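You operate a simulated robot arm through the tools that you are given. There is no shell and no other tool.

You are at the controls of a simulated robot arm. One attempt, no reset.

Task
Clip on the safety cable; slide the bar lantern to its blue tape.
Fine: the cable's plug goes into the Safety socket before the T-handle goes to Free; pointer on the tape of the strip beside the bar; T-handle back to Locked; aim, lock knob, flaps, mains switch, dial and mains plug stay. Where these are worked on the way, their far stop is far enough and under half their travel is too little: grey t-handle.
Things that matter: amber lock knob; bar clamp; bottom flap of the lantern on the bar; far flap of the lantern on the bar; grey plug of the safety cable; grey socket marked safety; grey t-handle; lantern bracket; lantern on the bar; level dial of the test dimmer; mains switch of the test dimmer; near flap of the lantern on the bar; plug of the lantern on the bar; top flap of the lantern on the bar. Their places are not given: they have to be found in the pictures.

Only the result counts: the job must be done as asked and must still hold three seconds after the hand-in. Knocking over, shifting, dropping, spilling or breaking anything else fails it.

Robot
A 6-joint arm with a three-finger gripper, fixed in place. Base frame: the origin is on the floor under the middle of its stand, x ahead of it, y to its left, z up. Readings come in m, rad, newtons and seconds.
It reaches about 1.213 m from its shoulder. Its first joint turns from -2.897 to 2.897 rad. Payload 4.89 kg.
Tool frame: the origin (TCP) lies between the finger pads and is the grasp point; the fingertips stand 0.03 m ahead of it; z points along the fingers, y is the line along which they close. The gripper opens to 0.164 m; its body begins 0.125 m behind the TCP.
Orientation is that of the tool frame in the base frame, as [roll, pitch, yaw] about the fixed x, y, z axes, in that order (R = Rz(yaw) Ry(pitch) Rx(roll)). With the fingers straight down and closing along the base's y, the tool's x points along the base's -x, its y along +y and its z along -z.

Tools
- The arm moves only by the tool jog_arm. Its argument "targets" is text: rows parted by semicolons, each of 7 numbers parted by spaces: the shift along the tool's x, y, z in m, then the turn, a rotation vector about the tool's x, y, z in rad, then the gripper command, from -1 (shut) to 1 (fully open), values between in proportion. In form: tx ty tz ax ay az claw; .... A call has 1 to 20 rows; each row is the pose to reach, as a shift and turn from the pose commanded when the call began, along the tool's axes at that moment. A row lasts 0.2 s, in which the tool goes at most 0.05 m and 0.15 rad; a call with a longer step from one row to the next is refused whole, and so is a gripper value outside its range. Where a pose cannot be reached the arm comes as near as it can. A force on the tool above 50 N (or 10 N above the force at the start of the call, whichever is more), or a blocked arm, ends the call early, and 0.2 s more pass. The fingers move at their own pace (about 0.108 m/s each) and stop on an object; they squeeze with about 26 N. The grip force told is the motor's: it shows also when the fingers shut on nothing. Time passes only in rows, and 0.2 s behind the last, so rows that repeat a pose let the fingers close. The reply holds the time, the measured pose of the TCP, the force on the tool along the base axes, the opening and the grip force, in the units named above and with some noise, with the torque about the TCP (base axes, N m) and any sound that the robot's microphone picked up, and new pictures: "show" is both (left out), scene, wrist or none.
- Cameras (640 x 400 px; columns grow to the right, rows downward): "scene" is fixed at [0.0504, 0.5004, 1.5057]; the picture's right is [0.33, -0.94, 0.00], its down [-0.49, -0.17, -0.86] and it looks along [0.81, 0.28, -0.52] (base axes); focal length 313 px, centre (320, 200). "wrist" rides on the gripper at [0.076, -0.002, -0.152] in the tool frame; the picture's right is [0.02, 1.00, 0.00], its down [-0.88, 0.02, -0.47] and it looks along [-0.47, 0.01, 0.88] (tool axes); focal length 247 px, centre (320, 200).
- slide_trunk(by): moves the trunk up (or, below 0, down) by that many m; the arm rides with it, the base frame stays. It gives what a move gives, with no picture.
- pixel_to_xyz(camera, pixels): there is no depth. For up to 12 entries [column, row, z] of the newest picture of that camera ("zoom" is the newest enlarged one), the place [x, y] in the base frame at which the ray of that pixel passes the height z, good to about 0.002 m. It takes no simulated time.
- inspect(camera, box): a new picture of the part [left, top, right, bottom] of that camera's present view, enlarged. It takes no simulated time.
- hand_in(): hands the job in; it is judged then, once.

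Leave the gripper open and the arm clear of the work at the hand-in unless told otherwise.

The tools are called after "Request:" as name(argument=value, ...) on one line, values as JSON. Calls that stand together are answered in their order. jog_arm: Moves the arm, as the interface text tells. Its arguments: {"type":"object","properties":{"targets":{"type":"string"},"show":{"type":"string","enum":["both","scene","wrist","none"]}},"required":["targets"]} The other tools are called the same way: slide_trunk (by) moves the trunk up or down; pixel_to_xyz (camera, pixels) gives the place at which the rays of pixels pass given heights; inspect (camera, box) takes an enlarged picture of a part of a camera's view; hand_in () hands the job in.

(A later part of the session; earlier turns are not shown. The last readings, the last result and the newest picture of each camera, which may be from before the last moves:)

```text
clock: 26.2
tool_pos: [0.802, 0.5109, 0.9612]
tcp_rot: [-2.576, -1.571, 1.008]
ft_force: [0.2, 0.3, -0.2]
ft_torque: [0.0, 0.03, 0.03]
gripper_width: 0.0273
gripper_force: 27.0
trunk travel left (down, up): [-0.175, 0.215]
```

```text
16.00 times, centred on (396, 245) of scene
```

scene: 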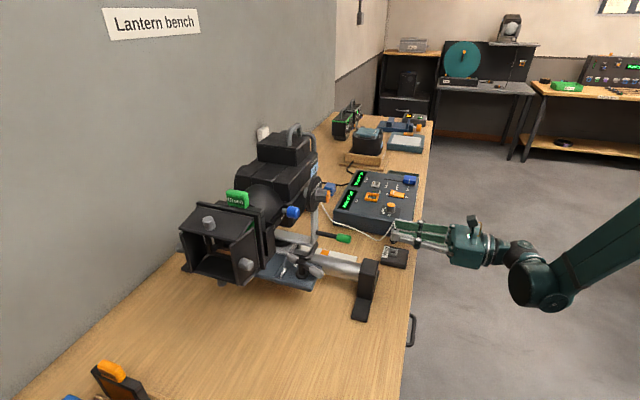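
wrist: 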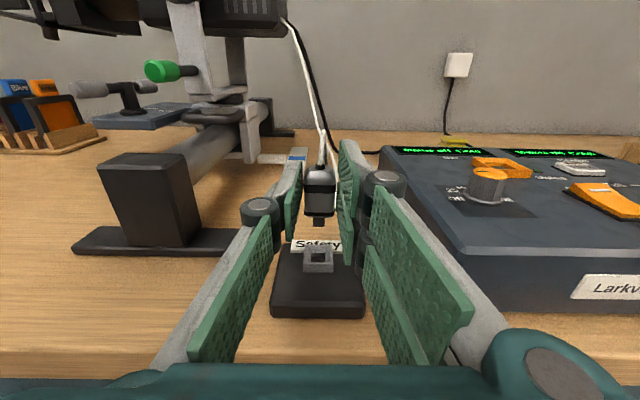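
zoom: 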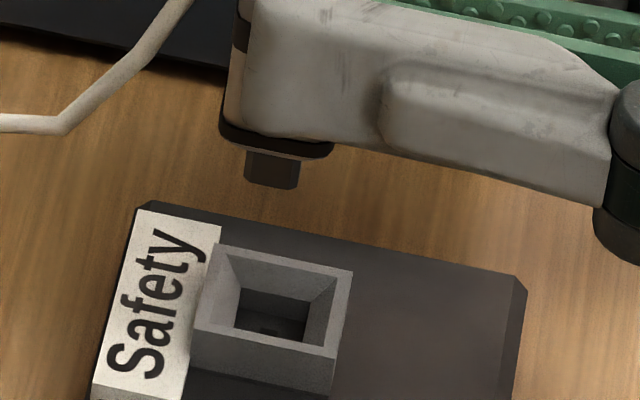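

In the 16x scene view the prong would land about 4.5 mm too far in +y, since the ring centre is at zoom column 275 and the prong projects to about 252 when lowered. In x the wrist view shows them aligned. I'll shift -4.5 mm in y, lower to about 8 mm above the ring, and recheck.

Request:
jog_arm(targets="0 0 -0.0045 0 0 0 -1; -0.012 0 -0.0045 0 0 0 -1; -0.024 0 -0.0045 0 0 0 -1; -0.024 0 -0.0045 0 0 0 -1", show="none")

Request:
inspect(camera="wrist", box=[270, 200, 370, 265])

Request:
inspect(camera="scene", box=[380, 237, 412, 257])

```text
clock: 27.2
tool_pos: [0.8023, 0.5065, 0.9358]
tcp_rot: [2.141, -1.57, 2.571]
ft_force: [0.0, -0.7, -0.8]
ft_torque: [-0.03, -0.03, -0.01]
gripper_width: 0.0272
gripper_force: 25.7
trunk travel left (down, up): [-0.175, 0.215]
```

```text
6.15 times, centred on (320, 232) of wrist
```

zoom: 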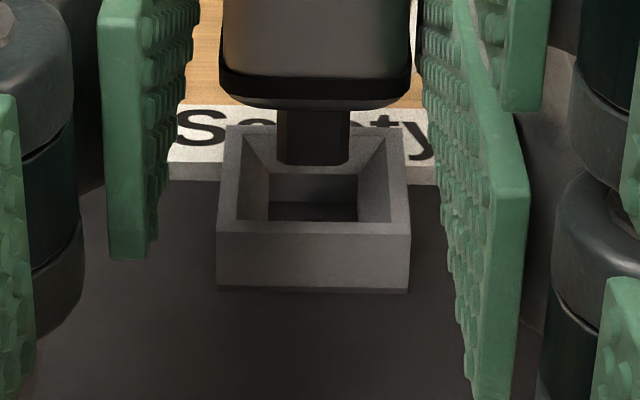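

```text
16.00 times, centred on (396, 247) of scene
```

zoom: 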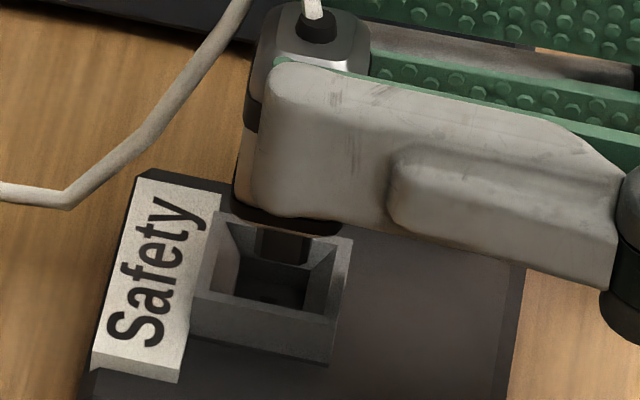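

The prong is within about 1 mm of the ring centre in both views. I'll lower in small steps into the funnel and watch the force.

Request:
jog_arm(targets="-0.003 0 0 0 0 0 -1; -0.006 0 0 0 0 0 -1; -0.009 0 0 0 0 0 -1; -0.012 0 0 0 0 0 -1; -0.012 0 0 0 0 0 -1", show="none")

Request:
inspect(camera="wrist", box=[270, 200, 370, 265])

Request:
inspect(camera="scene", box=[380, 237, 412, 257])

```text
clock: 28.4
tool_pos: [0.8025, 0.5063, 0.9241]
tcp_rot: [2.491, -1.57, 2.222]
ft_force: [-0.6, 0.1, -0.8]
ft_torque: [-0.04, 0.05, -0.01]
gripper_width: 0.0274
gripper_force: 26.1
trunk travel left (down, up): [-0.175, 0.215]
```

```text
6.15 times, centred on (320, 232) of wrist
```

zoom: 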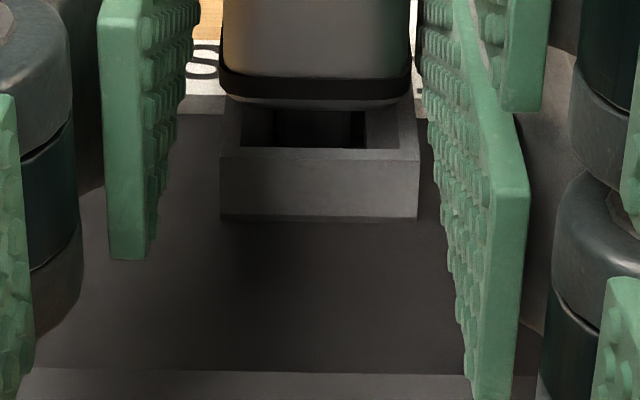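

```text
16.00 times, centred on (396, 247) of scene
```

zoom: 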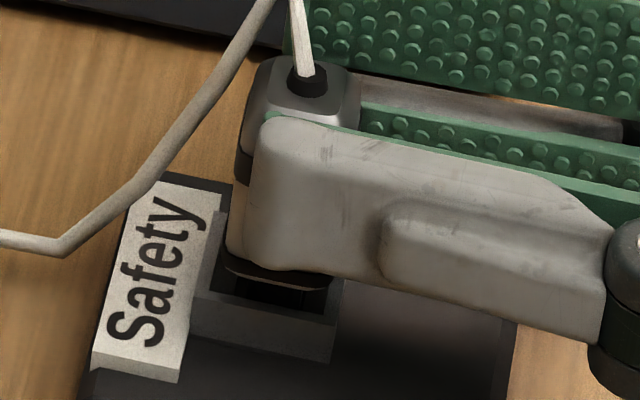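

No contact force yet and the prong is entering the funnel. I'll continue down in 2.5 mm steps.

Request:
jog_arm(targets="-0.0025 0 0 0 0 0 -1; -0.005 0 0 0 0 0 -1; -0.0075 0 0 0 0 0 -1; -0.0075 0 0 0 0 0 -1", show="none")

Request:
inspect(camera="wrist", box=[270, 190, 370, 255])

Request:
inspect(camera="scene", box=[380, 237, 412, 257])

```text
clock: 29.4
tool_pos: [0.8016, 0.5055, 0.9182]
tcp_rot: [-2.614, -1.57, 1.043]
ft_force: [10.4, 1.9, 17.3]
ft_torque: [0.55, -0.34, -0.29]
gripper_width: 0.0272
gripper_force: 26.1
trunk travel left (down, up): [-0.175, 0.215]
```

```text
6.15 times, centred on (320, 222) of wrist
```

zoom: 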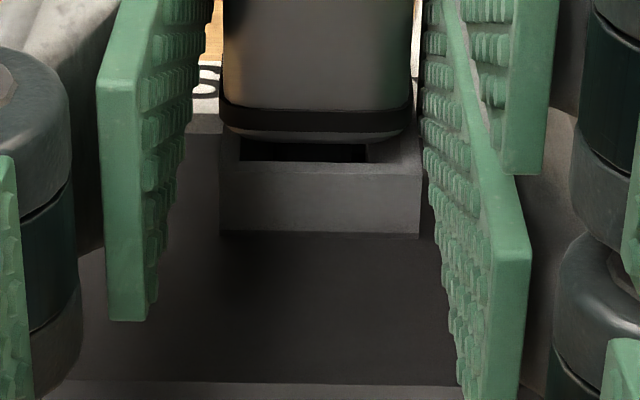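

```text
16.00 times, centred on (396, 247) of scene
```

zoom: 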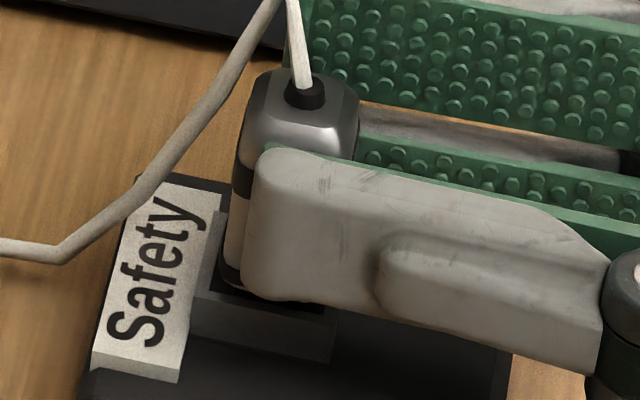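

There's contact now: +17 N in z and +10 N in x, so the prong touches the -x funnel wall. I'll ease +1.5 mm in x and watch the force.

Request:
jog_arm(targets="0 0.0008 0 0 0 0 -1; 0 0.0015 0.0003 0 0 0 -1; 0 0.0015 0.0003 0 0 0 -1", show="none")

```text
clock: 30.2
tool_pos: [0.8028, 0.5057, 0.9184]
tcp_rot: [1.403, -1.57, -2.972]
ft_force: [-10.9, -16.5, 8.0]
ft_torque: [-0.06, 0.05, 0.28]
gripper_width: 0.0271
gripper_force: 25.7
trunk travel left (down, up): [-0.175, 0.215]
```

Now the push is from the other side (-11 N x, -16 N y), so the prong is close to the hole. I'll back off 0.7 mm in x and 1.2 mm in y, then press down 2 mm.

Request:
jog_arm(targets="0 -0.0007 -0.0012 0 0 0 -1; 0 -0.0007 -0.0012 0 0 0 -1; -0.001 -0.0007 -0.0012 0 0 0 -1; -0.002 -0.0007 -0.0012 0 0 0 -1; -0.002 -0.0007 -0.0012 0 0 0 -1", show="none")

```text
clock: 31.4
tool_pos: [0.8024, 0.5058, 0.9155]
tcp_rot: [-2.124, -1.57, 0.553]
ft_force: [-4.5, 5.3, 17.8]
ft_torque: [0.5, 0.07, 0.11]
gripper_width: 0.0273
gripper_force: 26.0
trunk travel left (down, up): [-0.175, 0.215]
```

The tool went 3 mm lower to 0.9155. I'll look at how deep the plug is.

Request:
inspect(camera="wrist", box=[270, 190, 370, 255])

Request:
inspect(camera="scene", box=[380, 237, 412, 257])

```text
6.15 times, centred on (320, 222) of wrist
```

zoom: 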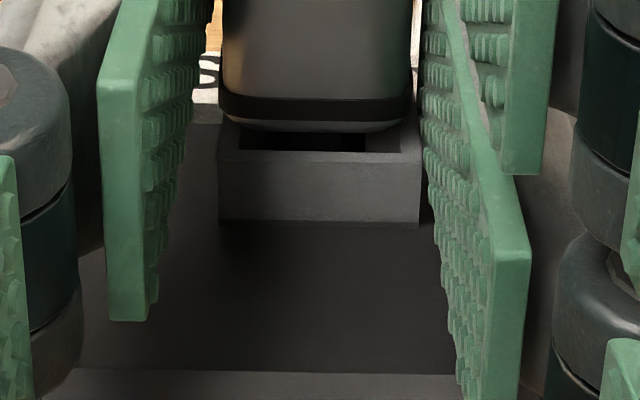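

```text
16.00 times, centred on (396, 247) of scene
```

zoom: 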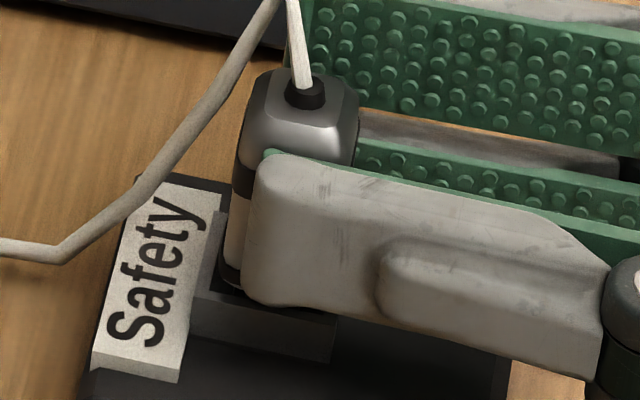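

The plug is laterally captured, because force changes but position doesn't. A small gap of about 2 mm remains under its body, and I haven't heard a click. I'll relax the lateral offset slightly and press down a little more.

Request:
jog_arm(targets="0 -0.0003 0.0003 0 0 0 -1; 0 -0.0003 0.0003 0 0 0 -1; -0.001 -0.0003 0.0003 0 0 0 -1; -0.001 -0.0003 0.0003 0 0 0 -1", show="none")

```text
clock: 32.4
tool_pos: [0.8003, 0.5065, 0.9141]
tcp_rot: [0.937, -1.569, -2.508]
ft_force: [-5.6, -2.6, 18.4]
ft_torque: [0.47, 0.04, 0.09]
gripper_width: 0.0272
gripper_force: 25.8
trunk travel left (down, up): [-0.175, 0.215]
```

The vertical force levels off at about 18 N, which looks like the plug slipping in the fingers. I'll look again closely.

Request:
inspect(camera="wrist", box=[295, 205, 345, 236])

Request:
inspect(camera="scene", box=[384, 241, 408, 256])

Request:
inspect(camera="wrist", box=[270, 150, 370, 212])

```text
12.80 times, centred on (320, 220) of wrist
```

zoom: 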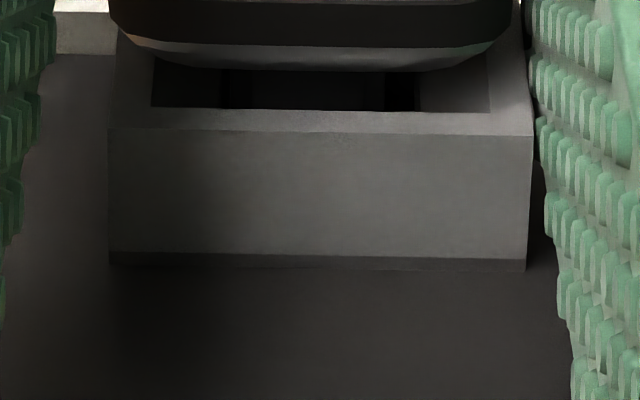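

```text
16.00 times, centred on (396, 248) of scene
```

zoom: 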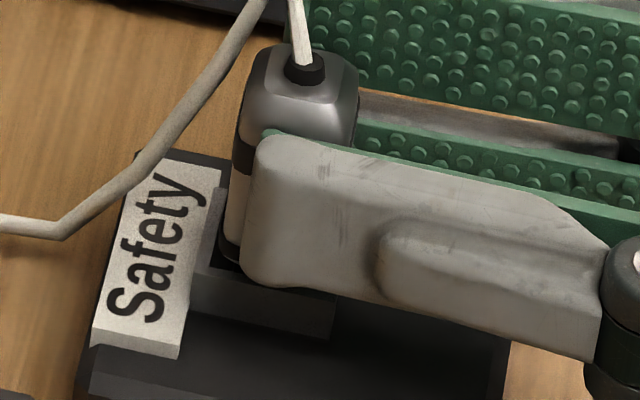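

```text
6.40 times, centred on (320, 181) of wrist
```

zoom: 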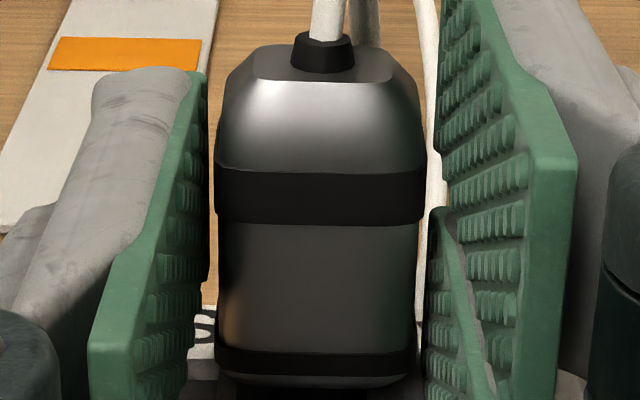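

The plug sits centred in the ring with a small gap still showing under the body (zoom rows 65–110). I'll wiggle it by fractions of a millimetre while pressing lightly to help it settle.

Request:
jog_arm(targets="0 -0.0006 0 0 0 0 -1; -0.0003 -0.0006 0.0006 0 0 0 -1; -0.0006 0 0.0006 0 0 0 -1; -0.0009 0.0003 0 0 0 0 -1; -0.0012 0 -0.0006 0 0 0 -1; -0.0015 -0.0006 -0.0006 0 0 0 -1; -0.0018 -0.0006 0.0003 0 0 0 -1; -0.0018 -0.0003 0.0003 0 0 0 -1", show="none")

Request:
inspect(camera="wrist", box=[295, 205, 345, 236])

Request:
inspect(camera="scene", box=[384, 241, 408, 256])

```text
clock: 34.2
tool_pos: [0.801, 0.5049, 0.9131]
tcp_rot: [-2.322, -1.57, 0.75]
ft_force: [3.7, -6.8, 16.3]
ft_torque: [0.15, -0.11, -0.13]
gripper_width: 0.0273
gripper_force: 26.3
trunk travel left (down, up): [-0.175, 0.215]
```

```text
12.80 times, centred on (320, 220) of wrist
```

zoom: 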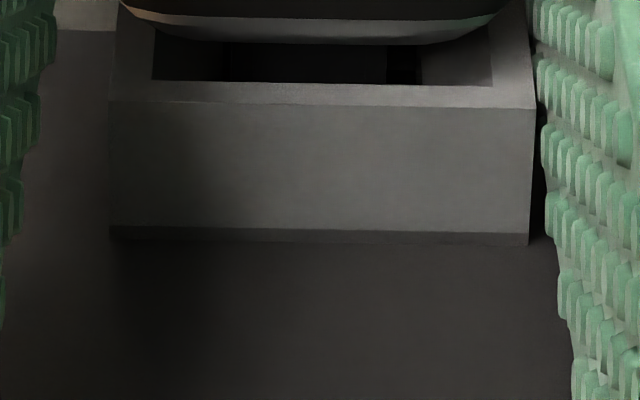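

```text
16.00 times, centred on (396, 248) of scene
```

zoom: 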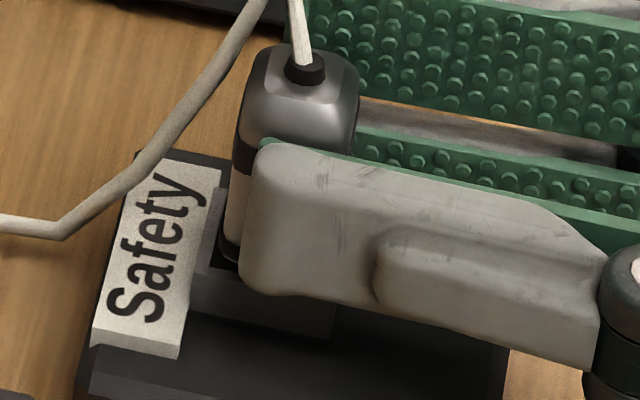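

The plug didn't move while the fingers slid another 1.5 mm, so it may already rest on the socket floor. I'll relieve the pressure, open the fingers, back off along -y and inspect the plug freely.

Request:
jog_arm(targets="0.001 0 0 0 0 0 -1; 0.002 0 0 0 0 0 -1; 0.002 0 0 0 0 0 -0.6; 0.002 0 0 0 0 0 -0.4; 0.002 0 0 0 0 0 -0.3; 0.002 0 0 0 0 0 -0.3", show="none")

Request:
inspect(camera="wrist", box=[270, 165, 370, 230])

Request:
inspect(camera="scene", box=[384, 241, 408, 256])

```text
clock: 35.6
tool_pos: [0.8014, 0.5065, 0.9145]
tcp_rot: [-0.592, -1.569, -0.978]
ft_force: [0.6, 0.3, -0.1]
ft_torque: [-0.02, -0.03, -0.02]
gripper_width: 0.0575
gripper_force: 0.0
trunk travel left (down, up): [-0.175, 0.215]
```

```text
6.15 times, centred on (320, 198) of wrist
```

zoom: 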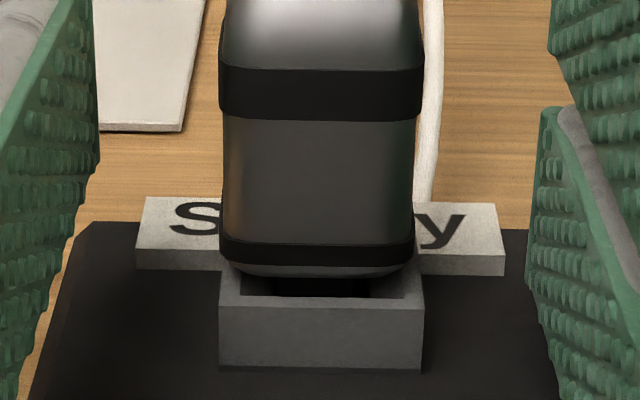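

```text
16.00 times, centred on (396, 248) of scene
```

zoom: 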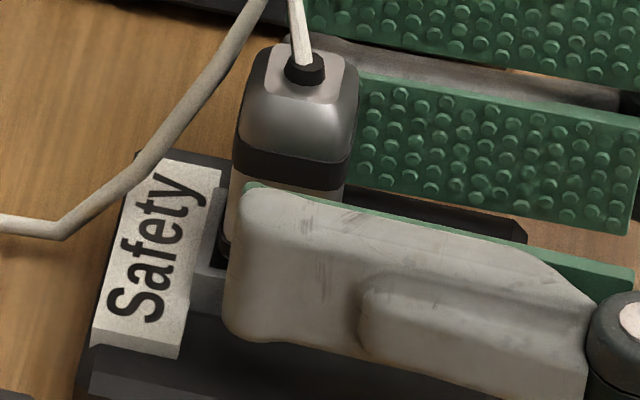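

The plug stands upright in the socket. I'll back away along -y to see it unobstructed.

Request:
jog_arm(targets="0 0 -0.03 0 0 0 -0.3; 0 0 -0.07 0 0 0 -0.3; 0.02 0 -0.11 0 0 0 -0.3; 0.02 0 -0.11 0 0 0 -0.3", show="wrist")

Request:
inspect(camera="wrist", box=[280, 150, 360, 200])

Request:
inspect(camera="scene", box=[384, 241, 408, 256])

```text
clock: 36.6
tool_pos: [0.8019, 0.3965, 0.9352]
tcp_rot: [-0.057, -1.57, -1.516]
ft_force: [0.2, 0.2, -0.3]
ft_torque: [0.04, -0.02, 0.0]
gripper_width: 0.0575
gripper_force: 0.0
trunk travel left (down, up): [-0.175, 0.215]
```

wrist: 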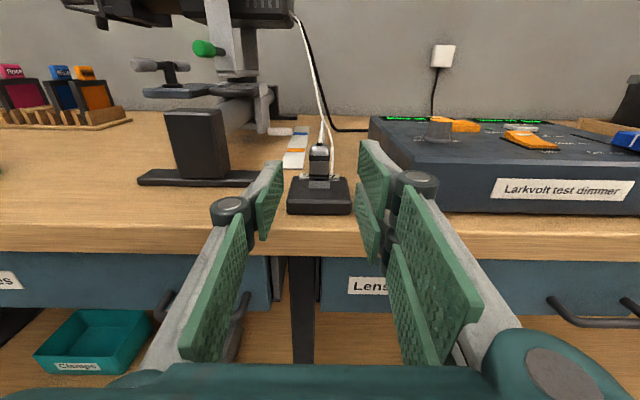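

```text
8.00 times, centred on (320, 175) of wrist
```

zoom: 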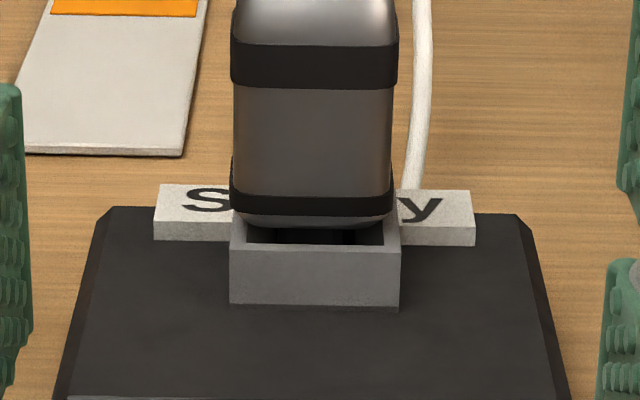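

```text
16.00 times, centred on (396, 248) of scene
```

zoom: 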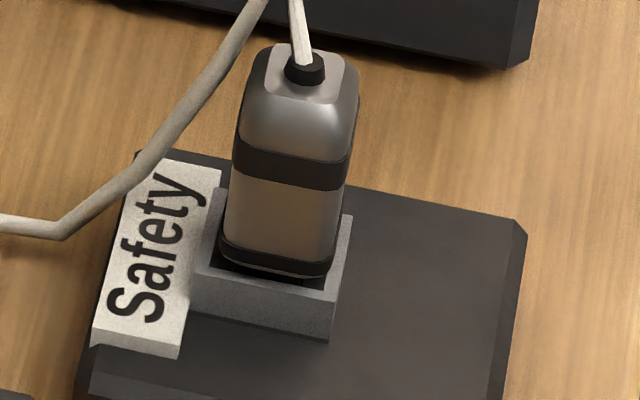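

Now I see the plug standing straight in the ring with only a thin gap of about 1–2 mm under the body. To be sure it's fully home I'd like to press on its top. First I'll look at how the cable lies around it.

Request:
inspect(camera="wrist", box=[260, 60, 400, 150])

Request:
inspect(camera="scene", box=[310, 180, 430, 260])

```text
4.44 times, centred on (330, 105) of wrist
```

zoom: 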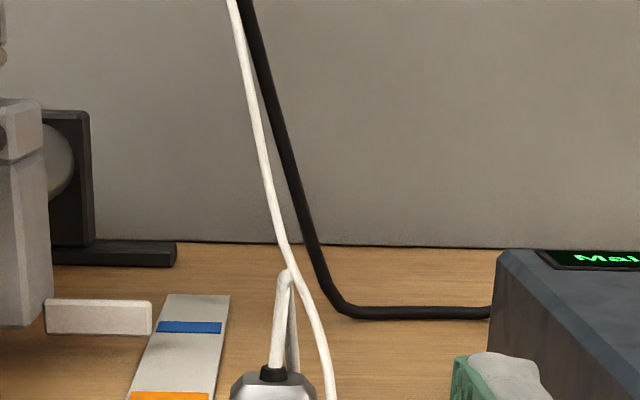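

```text
5.00 times, centred on (370, 220) of scene
```

zoom: 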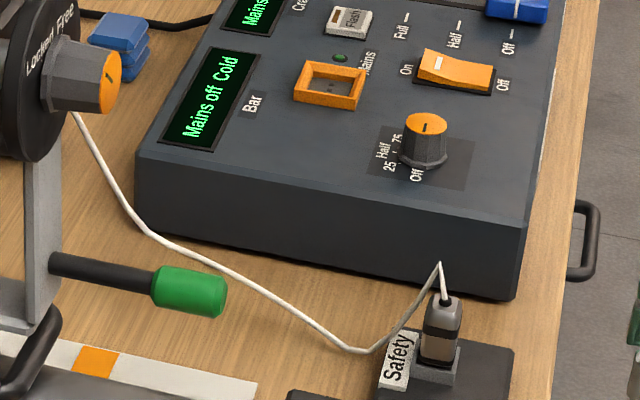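

The cable rises about 3 cm above the plug and bends towards +y. I'll tilt the tool down to vertical above the plug with the fingers closing along x, so the cable can pass between them.

Request:
jog_arm(targets="0.03 0 0 0 0 0 -0.3; 0.06 0 0.005 0 -0.1428 0 -0.3; 0.08 0 0.015 0 -0.2856 0 -0.3; 0.095 0 0.03 0 -0.4284 0 -0.3; 0.105 0 0.045 0 -0.5712 0 -0.3; 0.115 0 0.06 0 -0.714 0 -0.3; 0.12 0 0.075 0 -0.8568 0 -0.3; 0.125 0 0.09 0 -0.9996 0 -0.3; 0.13 0 0.105 0 -1.1424 0 -0.3; 0.13 0 0.118 0 -1.2852 0 -0.3; 0.13 0 0.128 0 -1.428 0 -0.3; 0.13 0 0.1345 0 -1.5708 0 -0.3; 0.13 0 0.1345 0 -1.5708 0 -0.3", show="both")

```text
clock: 39.4
tool_pos: [0.8028, 0.5303, 1.064]
tcp_rot: [3.141, 0.004, 1.572]
ft_force: [-0.9, 1.1, -0.3]
ft_torque: [-0.06, -0.01, 0.03]
gripper_width: 0.0576
gripper_force: 0.1
trunk travel left (down, up): [-0.175, 0.215]
```

scene: 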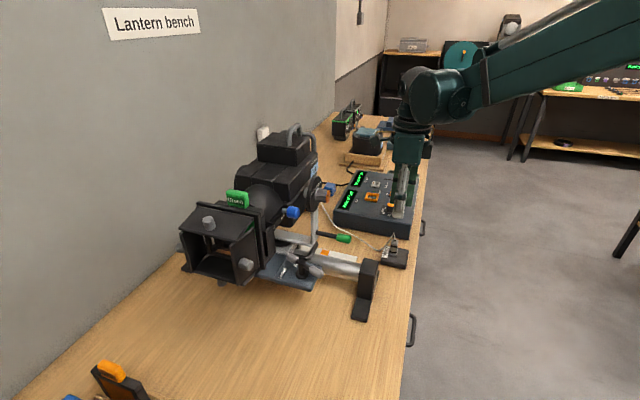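
wrist: 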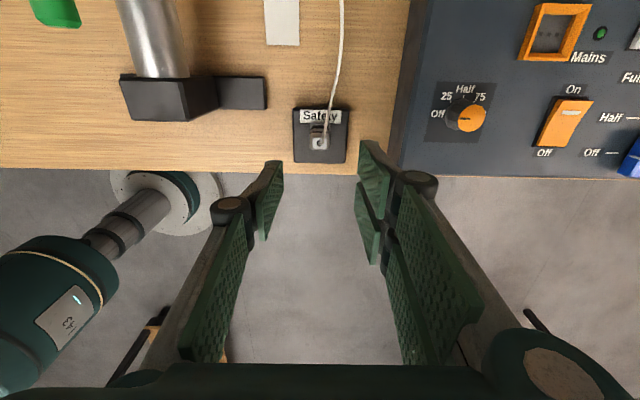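

From above, the plug is at wrist (318,143), roughly under the fingers. I'll enlarge it to align.

Request:
inspect(camera="wrist", box=[280, 95, 360, 170])

Request:
inspect(camera="scene", box=[370, 160, 440, 270])

Request:
pixel_to_xyz(camera="wrist", pixels=[[318, 143, 0.93], [318, 143, 0.935]])

```text
5.33 times, centred on (320, 132) of wrist
```

zoom: 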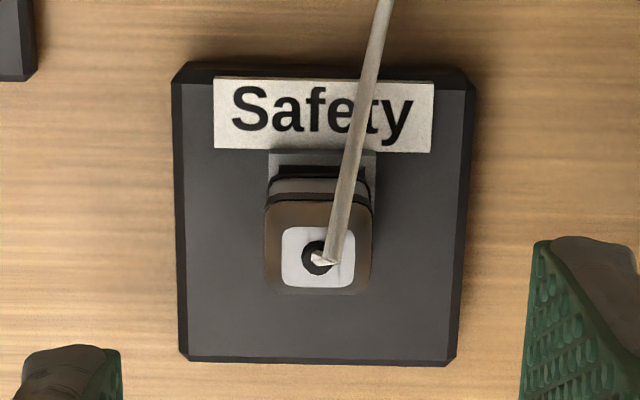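

```text
3.64 times, centred on (405, 215) of scene
```

zoom: 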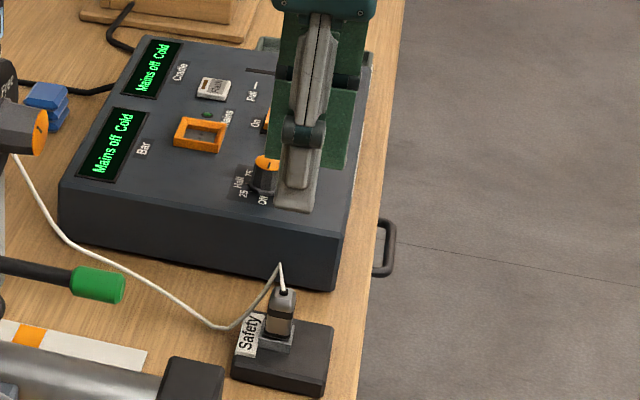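

```text
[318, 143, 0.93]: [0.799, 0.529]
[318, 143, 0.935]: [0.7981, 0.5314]
```

The nub is at about (0.801, 0.530). I'll descend so the tips are around z≈0.942, shift x by -1.5 mm, then narrow the gap to about 11 mm around the cable nub.

Request:
jog_arm(targets="0 -0.0015 0.03 0 0 0 -0.3; 0 -0.0015 0.06 0 0 0 -0.3; 0 -0.0015 0.08 0 0 0 -0.3; 0 -0.0015 0.092 0 0 0 -0.3; 0 -0.0015 0.092 0 0 0 -0.6; 0 -0.0015 0.092 0 0 0 -0.86; 0 -0.0015 0.092 0 0 0 -0.86; 0 -0.0015 0.092 0 0 0 -0.86", show="none")

Request:
inspect(camera="wrist", box=[270, 120, 370, 185])

Request:
inspect(camera="scene", box=[380, 225, 420, 260])

```text
clock: 41.2
tool_pos: [0.8002, 0.5296, 0.9722]
tcp_rot: [3.14, 0.0, 1.571]
ft_force: [0.0, -0.7, 0.1]
ft_torque: [-0.04, 0.01, 0.02]
gripper_width: 0.0116
gripper_force: 0.0
trunk travel left (down, up): [-0.175, 0.215]
```

```text
6.15 times, centred on (320, 152) of wrist
```

zoom: 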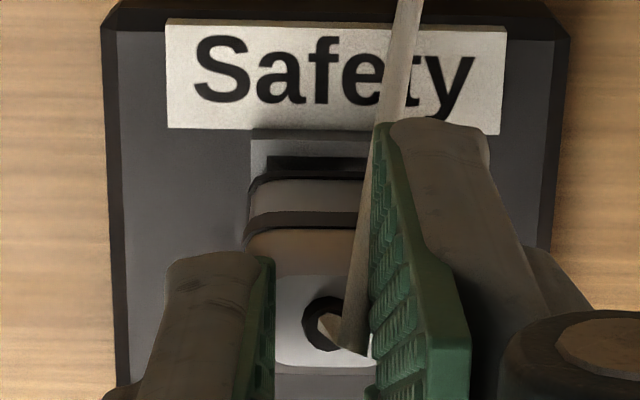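

```text
11.43 times, centred on (400, 242) of scene
```

zoom: 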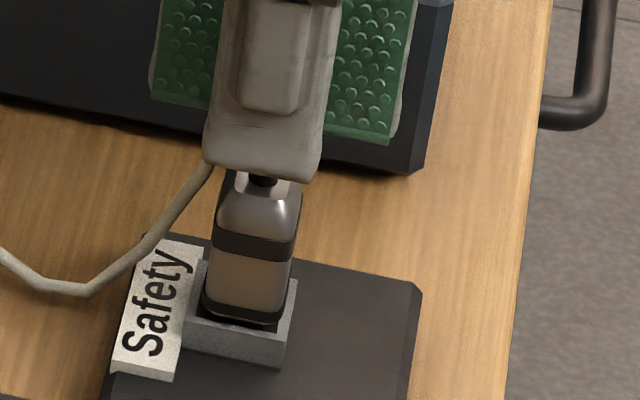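

The fingers straddle the nub. I'll lower slowly until the tips press on the plug's shoulders.

Request:
jog_arm(targets="0 0 0.003 0 0 0 -0.86; 0 0 0.006 0 0 0 -0.86; 0 0 0.008 0 0 0 -0.86; 0 0 0.0095 0 0 0 -0.86; 0 0 0.011 0 0 0 -0.86; 0 0 0.011 0 0 0 -0.86", show="none")

Request:
inspect(camera="scene", box=[384, 236, 408, 256])

```text
clock: 42.6
tool_pos: [0.8004, 0.5301, 0.9619]
tcp_rot: [3.14, -0.001, 1.57]
ft_force: [0.2, 0.5, -0.9]
ft_torque: [0.02, -0.03, 0.03]
gripper_width: 0.0116
gripper_force: 0.1
trunk travel left (down, up): [-0.175, 0.215]
```

```text
16.00 times, centred on (396, 246) of scene
```

zoom: 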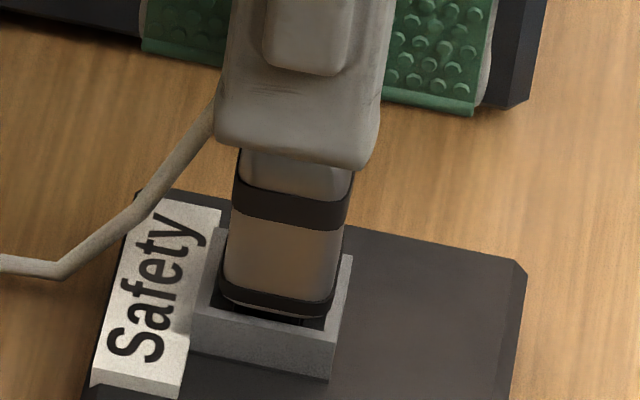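

No contact yet with the tips near z=0.932. I'll continue in small steps.

Request:
jog_arm(targets="0 0 0.0015 0 0 0 -0.86; 0 0 0.003 0 0 0 -0.86; 0 0 0.0045 0 0 0 -0.86; 0 0 0.0045 0 0 0 -0.86", show="none")

Request:
inspect(camera="scene", box=[384, 236, 408, 256])

Request:
inspect(camera="wrist", box=[270, 120, 370, 185])

```text
clock: 43.6
tool_pos: [0.7999, 0.5311, 0.9593]
tcp_rot: [3.14, -0.002, 1.572]
ft_force: [8.6, 6.2, 32.6]
ft_torque: [0.16, -0.36, 0.02]
gripper_width: 0.0118
gripper_force: 0.2
trunk travel left (down, up): [-0.175, 0.215]
```

```text
16.00 times, centred on (396, 246) of scene
```

zoom: 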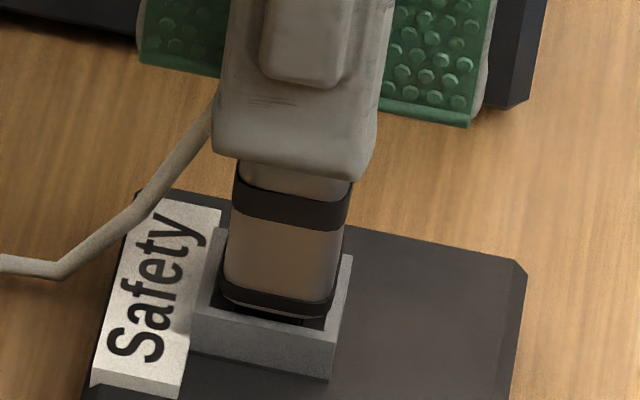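

```text
6.15 times, centred on (320, 152) of wrist
```

zoom: 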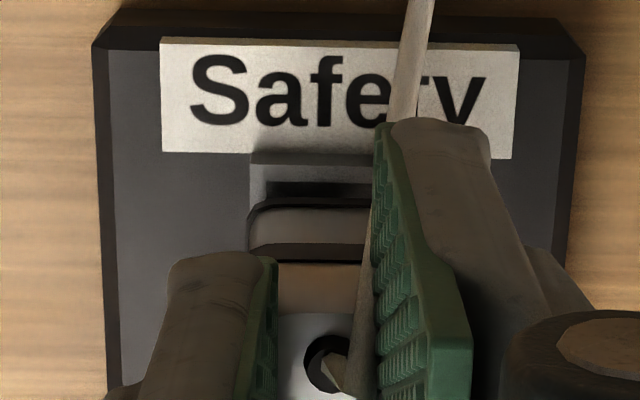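

The fingers press with 33 N and the plug doesn't move. I'll press slightly harder once to confirm it's bottomed.

Request:
jog_arm(targets="0 -0.0004 0.0004 0 0 0 -0.86; 0 0.0004 0.0008 0 0 0 -0.86; 0 0 0.0008 0 0 0 -0.86", show="none")

Request:
inspect(camera="scene", box=[384, 236, 408, 256])

```text
clock: 44.2
tool_pos: [0.8004, 0.5312, 0.9585]
tcp_rot: [3.14, 0.001, 1.573]
ft_force: [-2.8, -2.6, 23.9]
ft_torque: [-0.12, 0.03, -0.04]
gripper_width: 0.0091
gripper_force: 0.0
trunk travel left (down, up): [-0.175, 0.215]
stopped in row 2: the force on the tool passed its limit at 54 N (the readings are from after the stop); the commanded pose is now the measured one
```

```text
16.00 times, centred on (396, 246) of scene
```

zoom: 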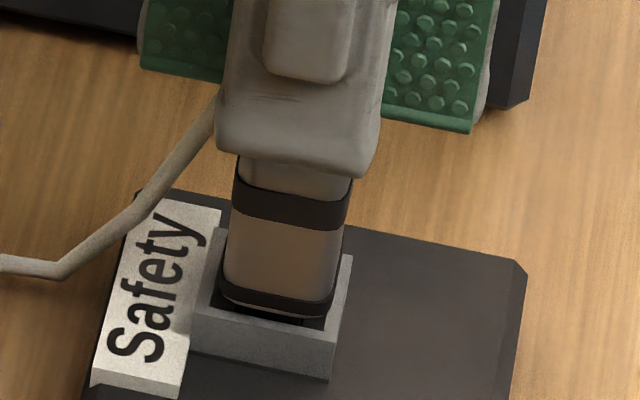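

Even 54 N doesn't move the plug, so it's bottomed in the socket and upright. I'll raise, open the fingers and go up clear of the cable.

Request:
jog_arm(targets="0 0 -0.003 0 0 0 -0.86; 0 0 -0.006 0 0 0 -0.6; 0 0 -0.008 0 0 0 -0.3; 0 0 -0.01 0 0 0 -0.3; 0 0 -0.04 0 0 0 -0.3; 0 0 -0.08 0 0 0 -0.3; 0 0 -0.12 0 0 0 -0.3; 0 0 -0.15 0 0 0 -0.3; 0 0 -0.15 0 0 0 -0.3", show="both")

Request:
inspect(camera="scene", box=[384, 236, 408, 256])

Request:
inspect(camera="scene", box=[260, 170, 380, 290])

```text
clock: 46.2
tool_pos: [0.7987, 0.5311, 1.1061]
tcp_rot: [3.139, -0.001, 1.57]
ft_force: [-0.5, -0.7, -0.2]
ft_torque: [0.02, -0.05, 0.0]
gripper_width: 0.0572
gripper_force: 0.1
trunk travel left (down, up): [-0.175, 0.215]
```

scene: 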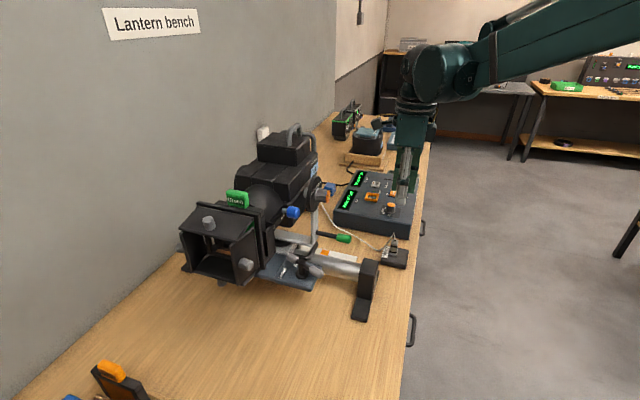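
wrist: 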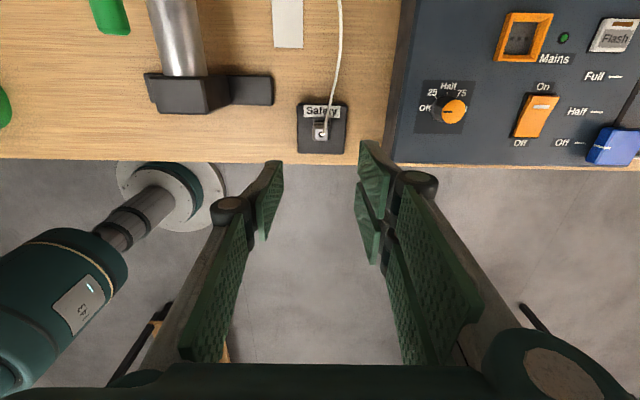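

```text
16.00 times, centred on (396, 246) of scene
```

zoom: 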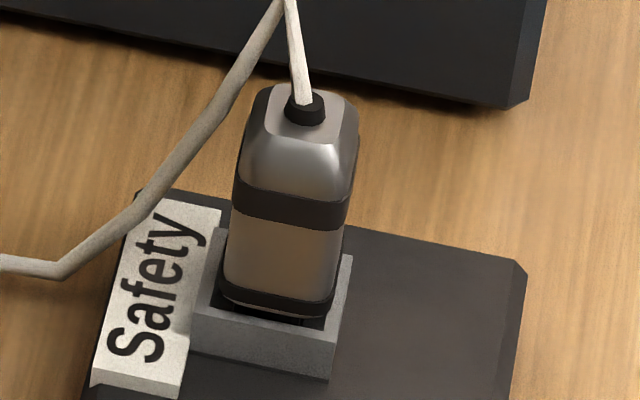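

```text
3.33 times, centred on (320, 230) of scene
```

zoom: 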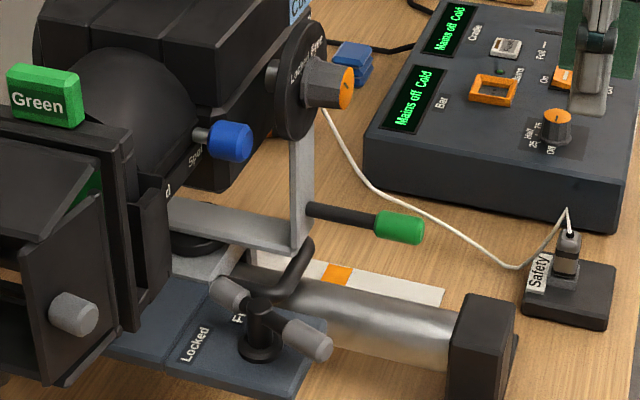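

The plug is in. Next is the T-handle. I'll tilt the tool back to horizontal facing +y and move to about (0.58, 0.40, 1.15) to look at the clamp and T-handle from the front.

Request:
jog_arm(targets="-0.011 -0.02 -0.005 0 0.1428 0 -0.3; -0.022 -0.04 -0.01 0 0.2856 0 -0.3; -0.033 -0.06 -0.015 0 0.4284 0 -0.3; -0.044 -0.08 -0.02 0 0.5712 0 -0.3; -0.055 -0.1 -0.025 0 0.714 0 -0.3; -0.066 -0.12 -0.03 0 0.8568 0 -0.3; -0.077 -0.14 -0.035 0 0.9996 0 -0.3; -0.088 -0.16 -0.04 0 1.1424 0 -0.3; -0.1 -0.18 -0.045 0 1.2852 0 -0.3; -0.115 -0.2 -0.05 0 1.428 0 -0.3; -0.13 -0.22 -0.05 0 1.5708 0 -0.3; -0.13 -0.22 -0.05 0 1.5708 0 -0.3", show="both")

Request:
inspect(camera="wrist", box=[200, 60, 440, 210])

```text
clock: 48.8
tool_pos: [0.5811, 0.3996, 1.1568]
tcp_rot: [0.592, -1.569, -2.161]
ft_force: [0.6, 0.2, 0.4]
ft_torque: [0.04, 0.01, 0.03]
gripper_width: 0.0576
gripper_force: 0.1
trunk travel left (down, up): [-0.175, 0.215]
```

scene: 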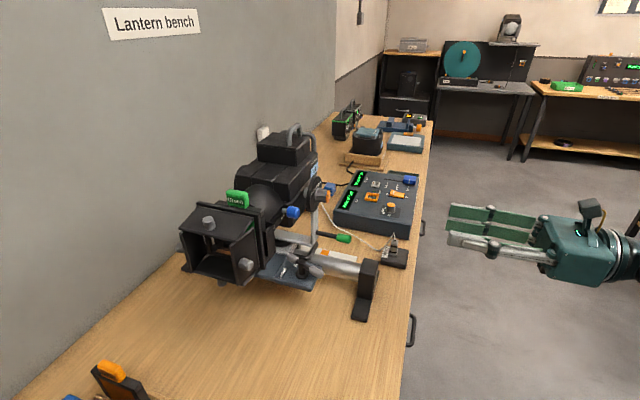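
wrist: 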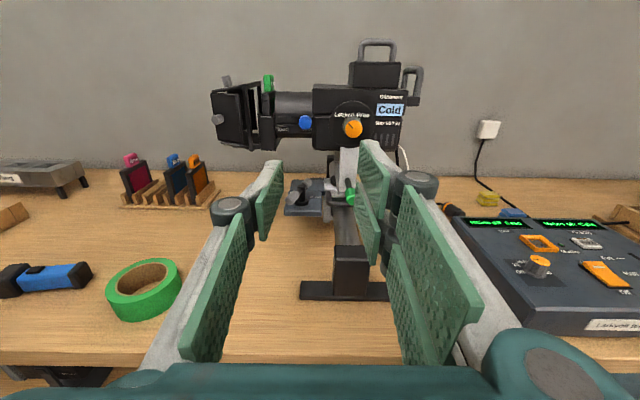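

```text
2.67 times, centred on (320, 135) of wrist
```

zoom: 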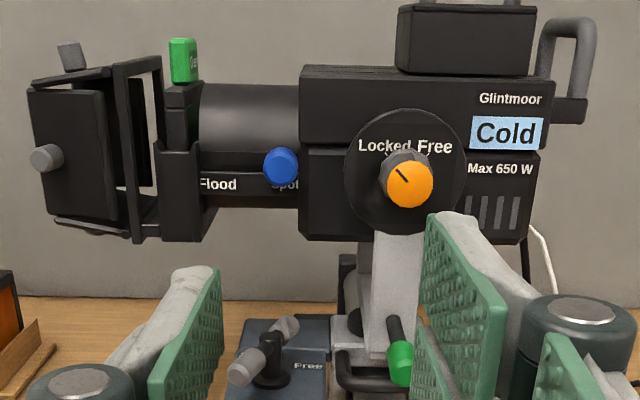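

This front view is clear. The T-handle is at zoom (270,345) with its hub near (0.547, 0.714, 1.015), partly under the lens tube. I'll tilt the tool 45° down and move closer so the camera can see the handle and its Locked/Free marks from above.

Request:
jog_arm(targets="-0.011 -0.006 0.034 0 -0.1309 0 -0.3; -0.022 -0.011 0.068 0 -0.2618 0 -0.3; -0.033 -0.017 0.102 0 -0.3927 0 -0.3; -0.045 -0.023 0.136 0 -0.5236 0 -0.3; -0.056 -0.028 0.17 0 -0.6545 0 -0.3; -0.067 -0.034 0.204 0 -0.7854 0 -0.3; -0.067 -0.034 0.204 0 -0.7854 0 -0.3", show="both")

Request:
inspect(camera="wrist", box=[230, 60, 430, 185])

```text
clock: 50.4
tool_pos: [0.5461, 0.6048, 1.0887]
tcp_rot: [3.14, -0.785, 1.572]
ft_force: [-0.7, -0.7, 1.1]
ft_torque: [-0.02, 0.0, 0.0]
gripper_width: 0.0577
gripper_force: 0.1
trunk travel left (down, up): [-0.175, 0.215]
```

scene: 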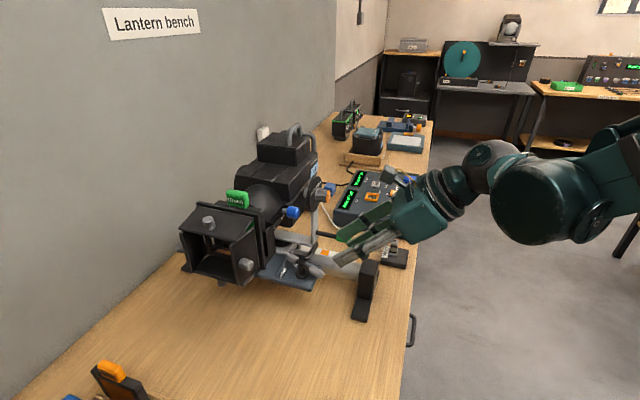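
wrist: 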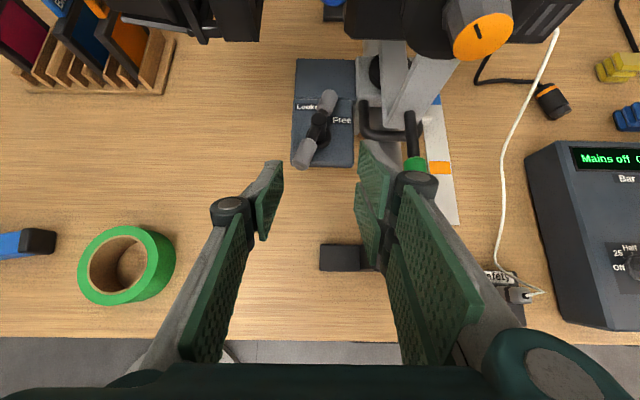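

```text
3.20 times, centred on (330, 122) of wrist
```

zoom: 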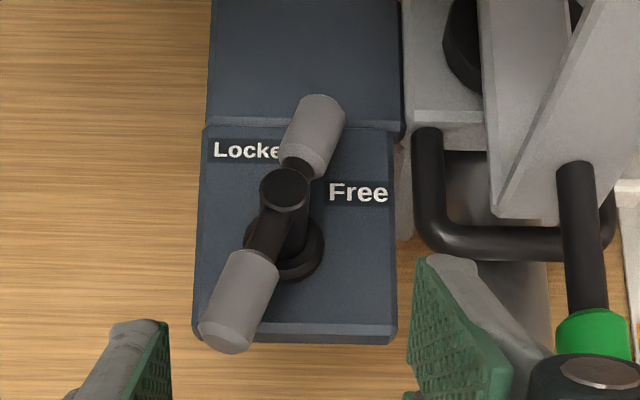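

I can see the marks: "Locked" at upper-left and "Free" at right of the handle. I'll take a tighter enlargement to get the bar's exact angle and positions.

Request:
inspect(camera="wrist", box=[285, 80, 365, 175])

Request:
pixel_to_xyz(camera="wrist", pixels=[[319.1, 118.3, 1.015], [300.3, 167.3, 1.005], [331.6, 90.75, 1.005], [309.7, 106.4, 0.976], [341.9, 119.5, 0.976], [320.6, 137, 0.976]])

Request:
inspect(camera="scene", box=[260, 240, 330, 290])

```text
4.21 times, centred on (325, 128) of wrist
```

zoom: 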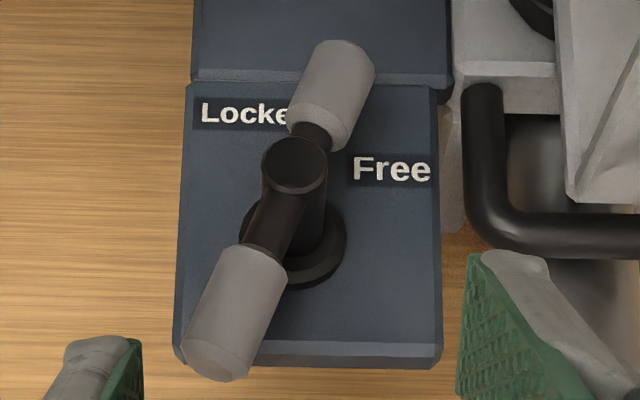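

```text
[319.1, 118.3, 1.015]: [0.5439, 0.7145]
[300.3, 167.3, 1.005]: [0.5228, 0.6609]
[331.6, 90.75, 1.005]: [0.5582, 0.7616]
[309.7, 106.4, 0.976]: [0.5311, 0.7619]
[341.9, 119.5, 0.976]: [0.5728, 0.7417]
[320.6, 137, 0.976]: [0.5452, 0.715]
```

```text
8.00 times, centred on (295, 265) of scene
```

zoom: 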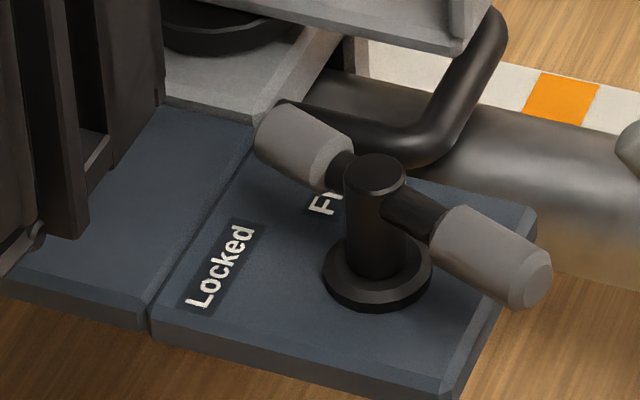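

Measured positions are: hub axis at (0.5445, 0.715), plate top at z≈0.976, and bar at z≈1.007 running about 19° from +y towards +x. The near grip is at about (0.531, 0.675). Going to Free should mean clockwise seen from above, with the near arm moving towards -x.

I'll cage the near arm between open fingers, with the tool tilted 45° down and yawed about 51°, so I can push it both ways. First I'll yaw at a safe spot.

Request:
jog_arm(targets="0.0026 -0.0068 0.0033 -0.1049 0 0.1049 -0.33; 0.0052 -0.0137 0.0066 -0.2098 0 0.2098 -0.33; 0.0079 -0.0205 0.01 -0.3147 0 0.3147 -0.33; 0.0105 -0.0273 0.0133 -0.4196 0 0.4196 -0.33; 0.0131 -0.0342 0.0166 -0.5245 0 0.5245 -0.33; 0.0157 -0.041 0.0199 -0.6294 0 0.6294 -0.33; 0.0157 -0.041 0.0199 -0.6294 0 0.6294 -0.33", show="both")

Request:
inspect(camera="wrist", box=[230, 60, 430, 185])

Request:
inspect(camera="scene", box=[250, 200, 410, 300])

```text
clock: 52.0
tool_pos: [0.519, 0.6219, 1.0878]
tcp_rot: [3.139, -0.786, 0.979]
ft_force: [-0.5, 0.3, -0.5]
ft_torque: [-0.03, -0.03, -0.04]
gripper_width: 0.0549
gripper_force: 0.0
out of reach, approached as far as the arm can: row 5, 6, 7
trunk travel left (down, up): [-0.175, 0.215]
```

scene: 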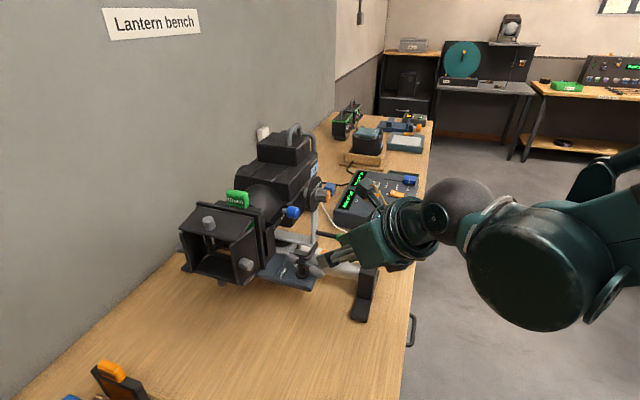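
wrist: 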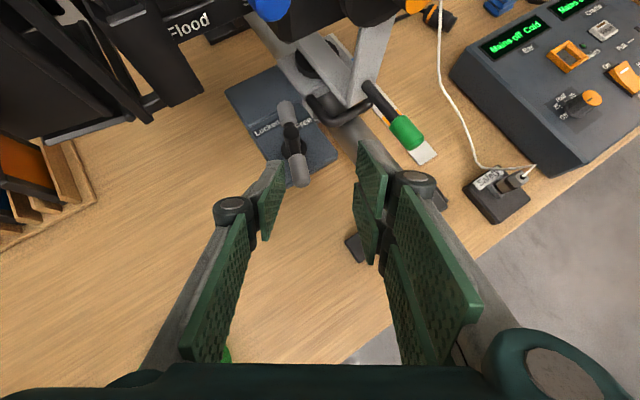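

```text
3.20 times, centred on (330, 122) of wrist
```

zoom: 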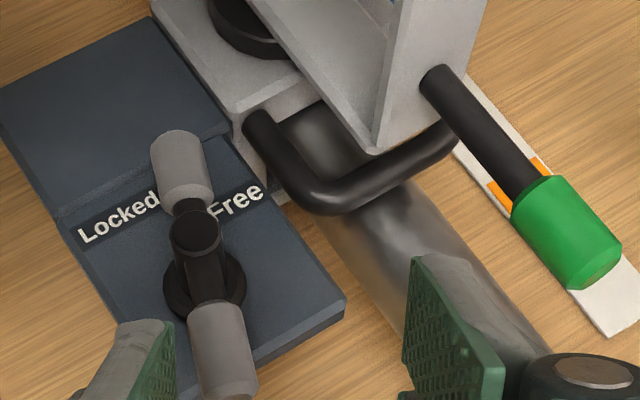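

```text
4.00 times, centred on (330, 250) of scene
```

zoom: 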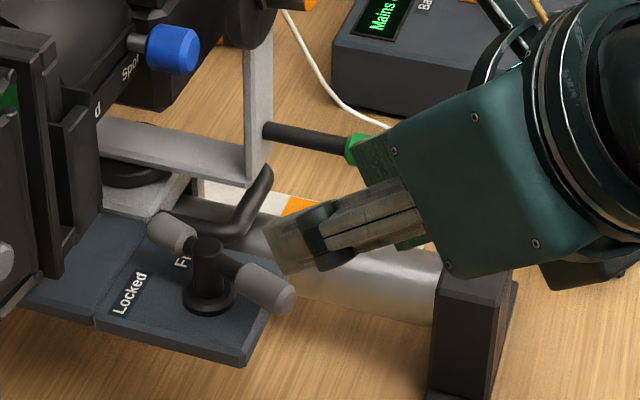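

The arm ran out of reach at about 34° of yaw, at (0.519, 0.622, 1.088). That's still enough to cage the near arm. I'll do a tiny correction move to learn what the commanded pose is now.

Request:
jog_arm(targets="0 0 0 0 0 0 -0.33; 0 0 0 0.03 0 -0.03 -0.33; 0 0 0 0.06 0 -0.06 -0.33", show="none")

```text
clock: 52.8
tool_pos: [0.5187, 0.6211, 1.0876]
tcp_rot: [3.14, -0.785, 1.065]
ft_force: [-0.1, -0.5, 0.0]
ft_torque: [0.01, 0.01, -0.05]
gripper_width: 0.0547
gripper_force: 0.0
trunk travel left (down, up): [-0.175, 0.215]
```

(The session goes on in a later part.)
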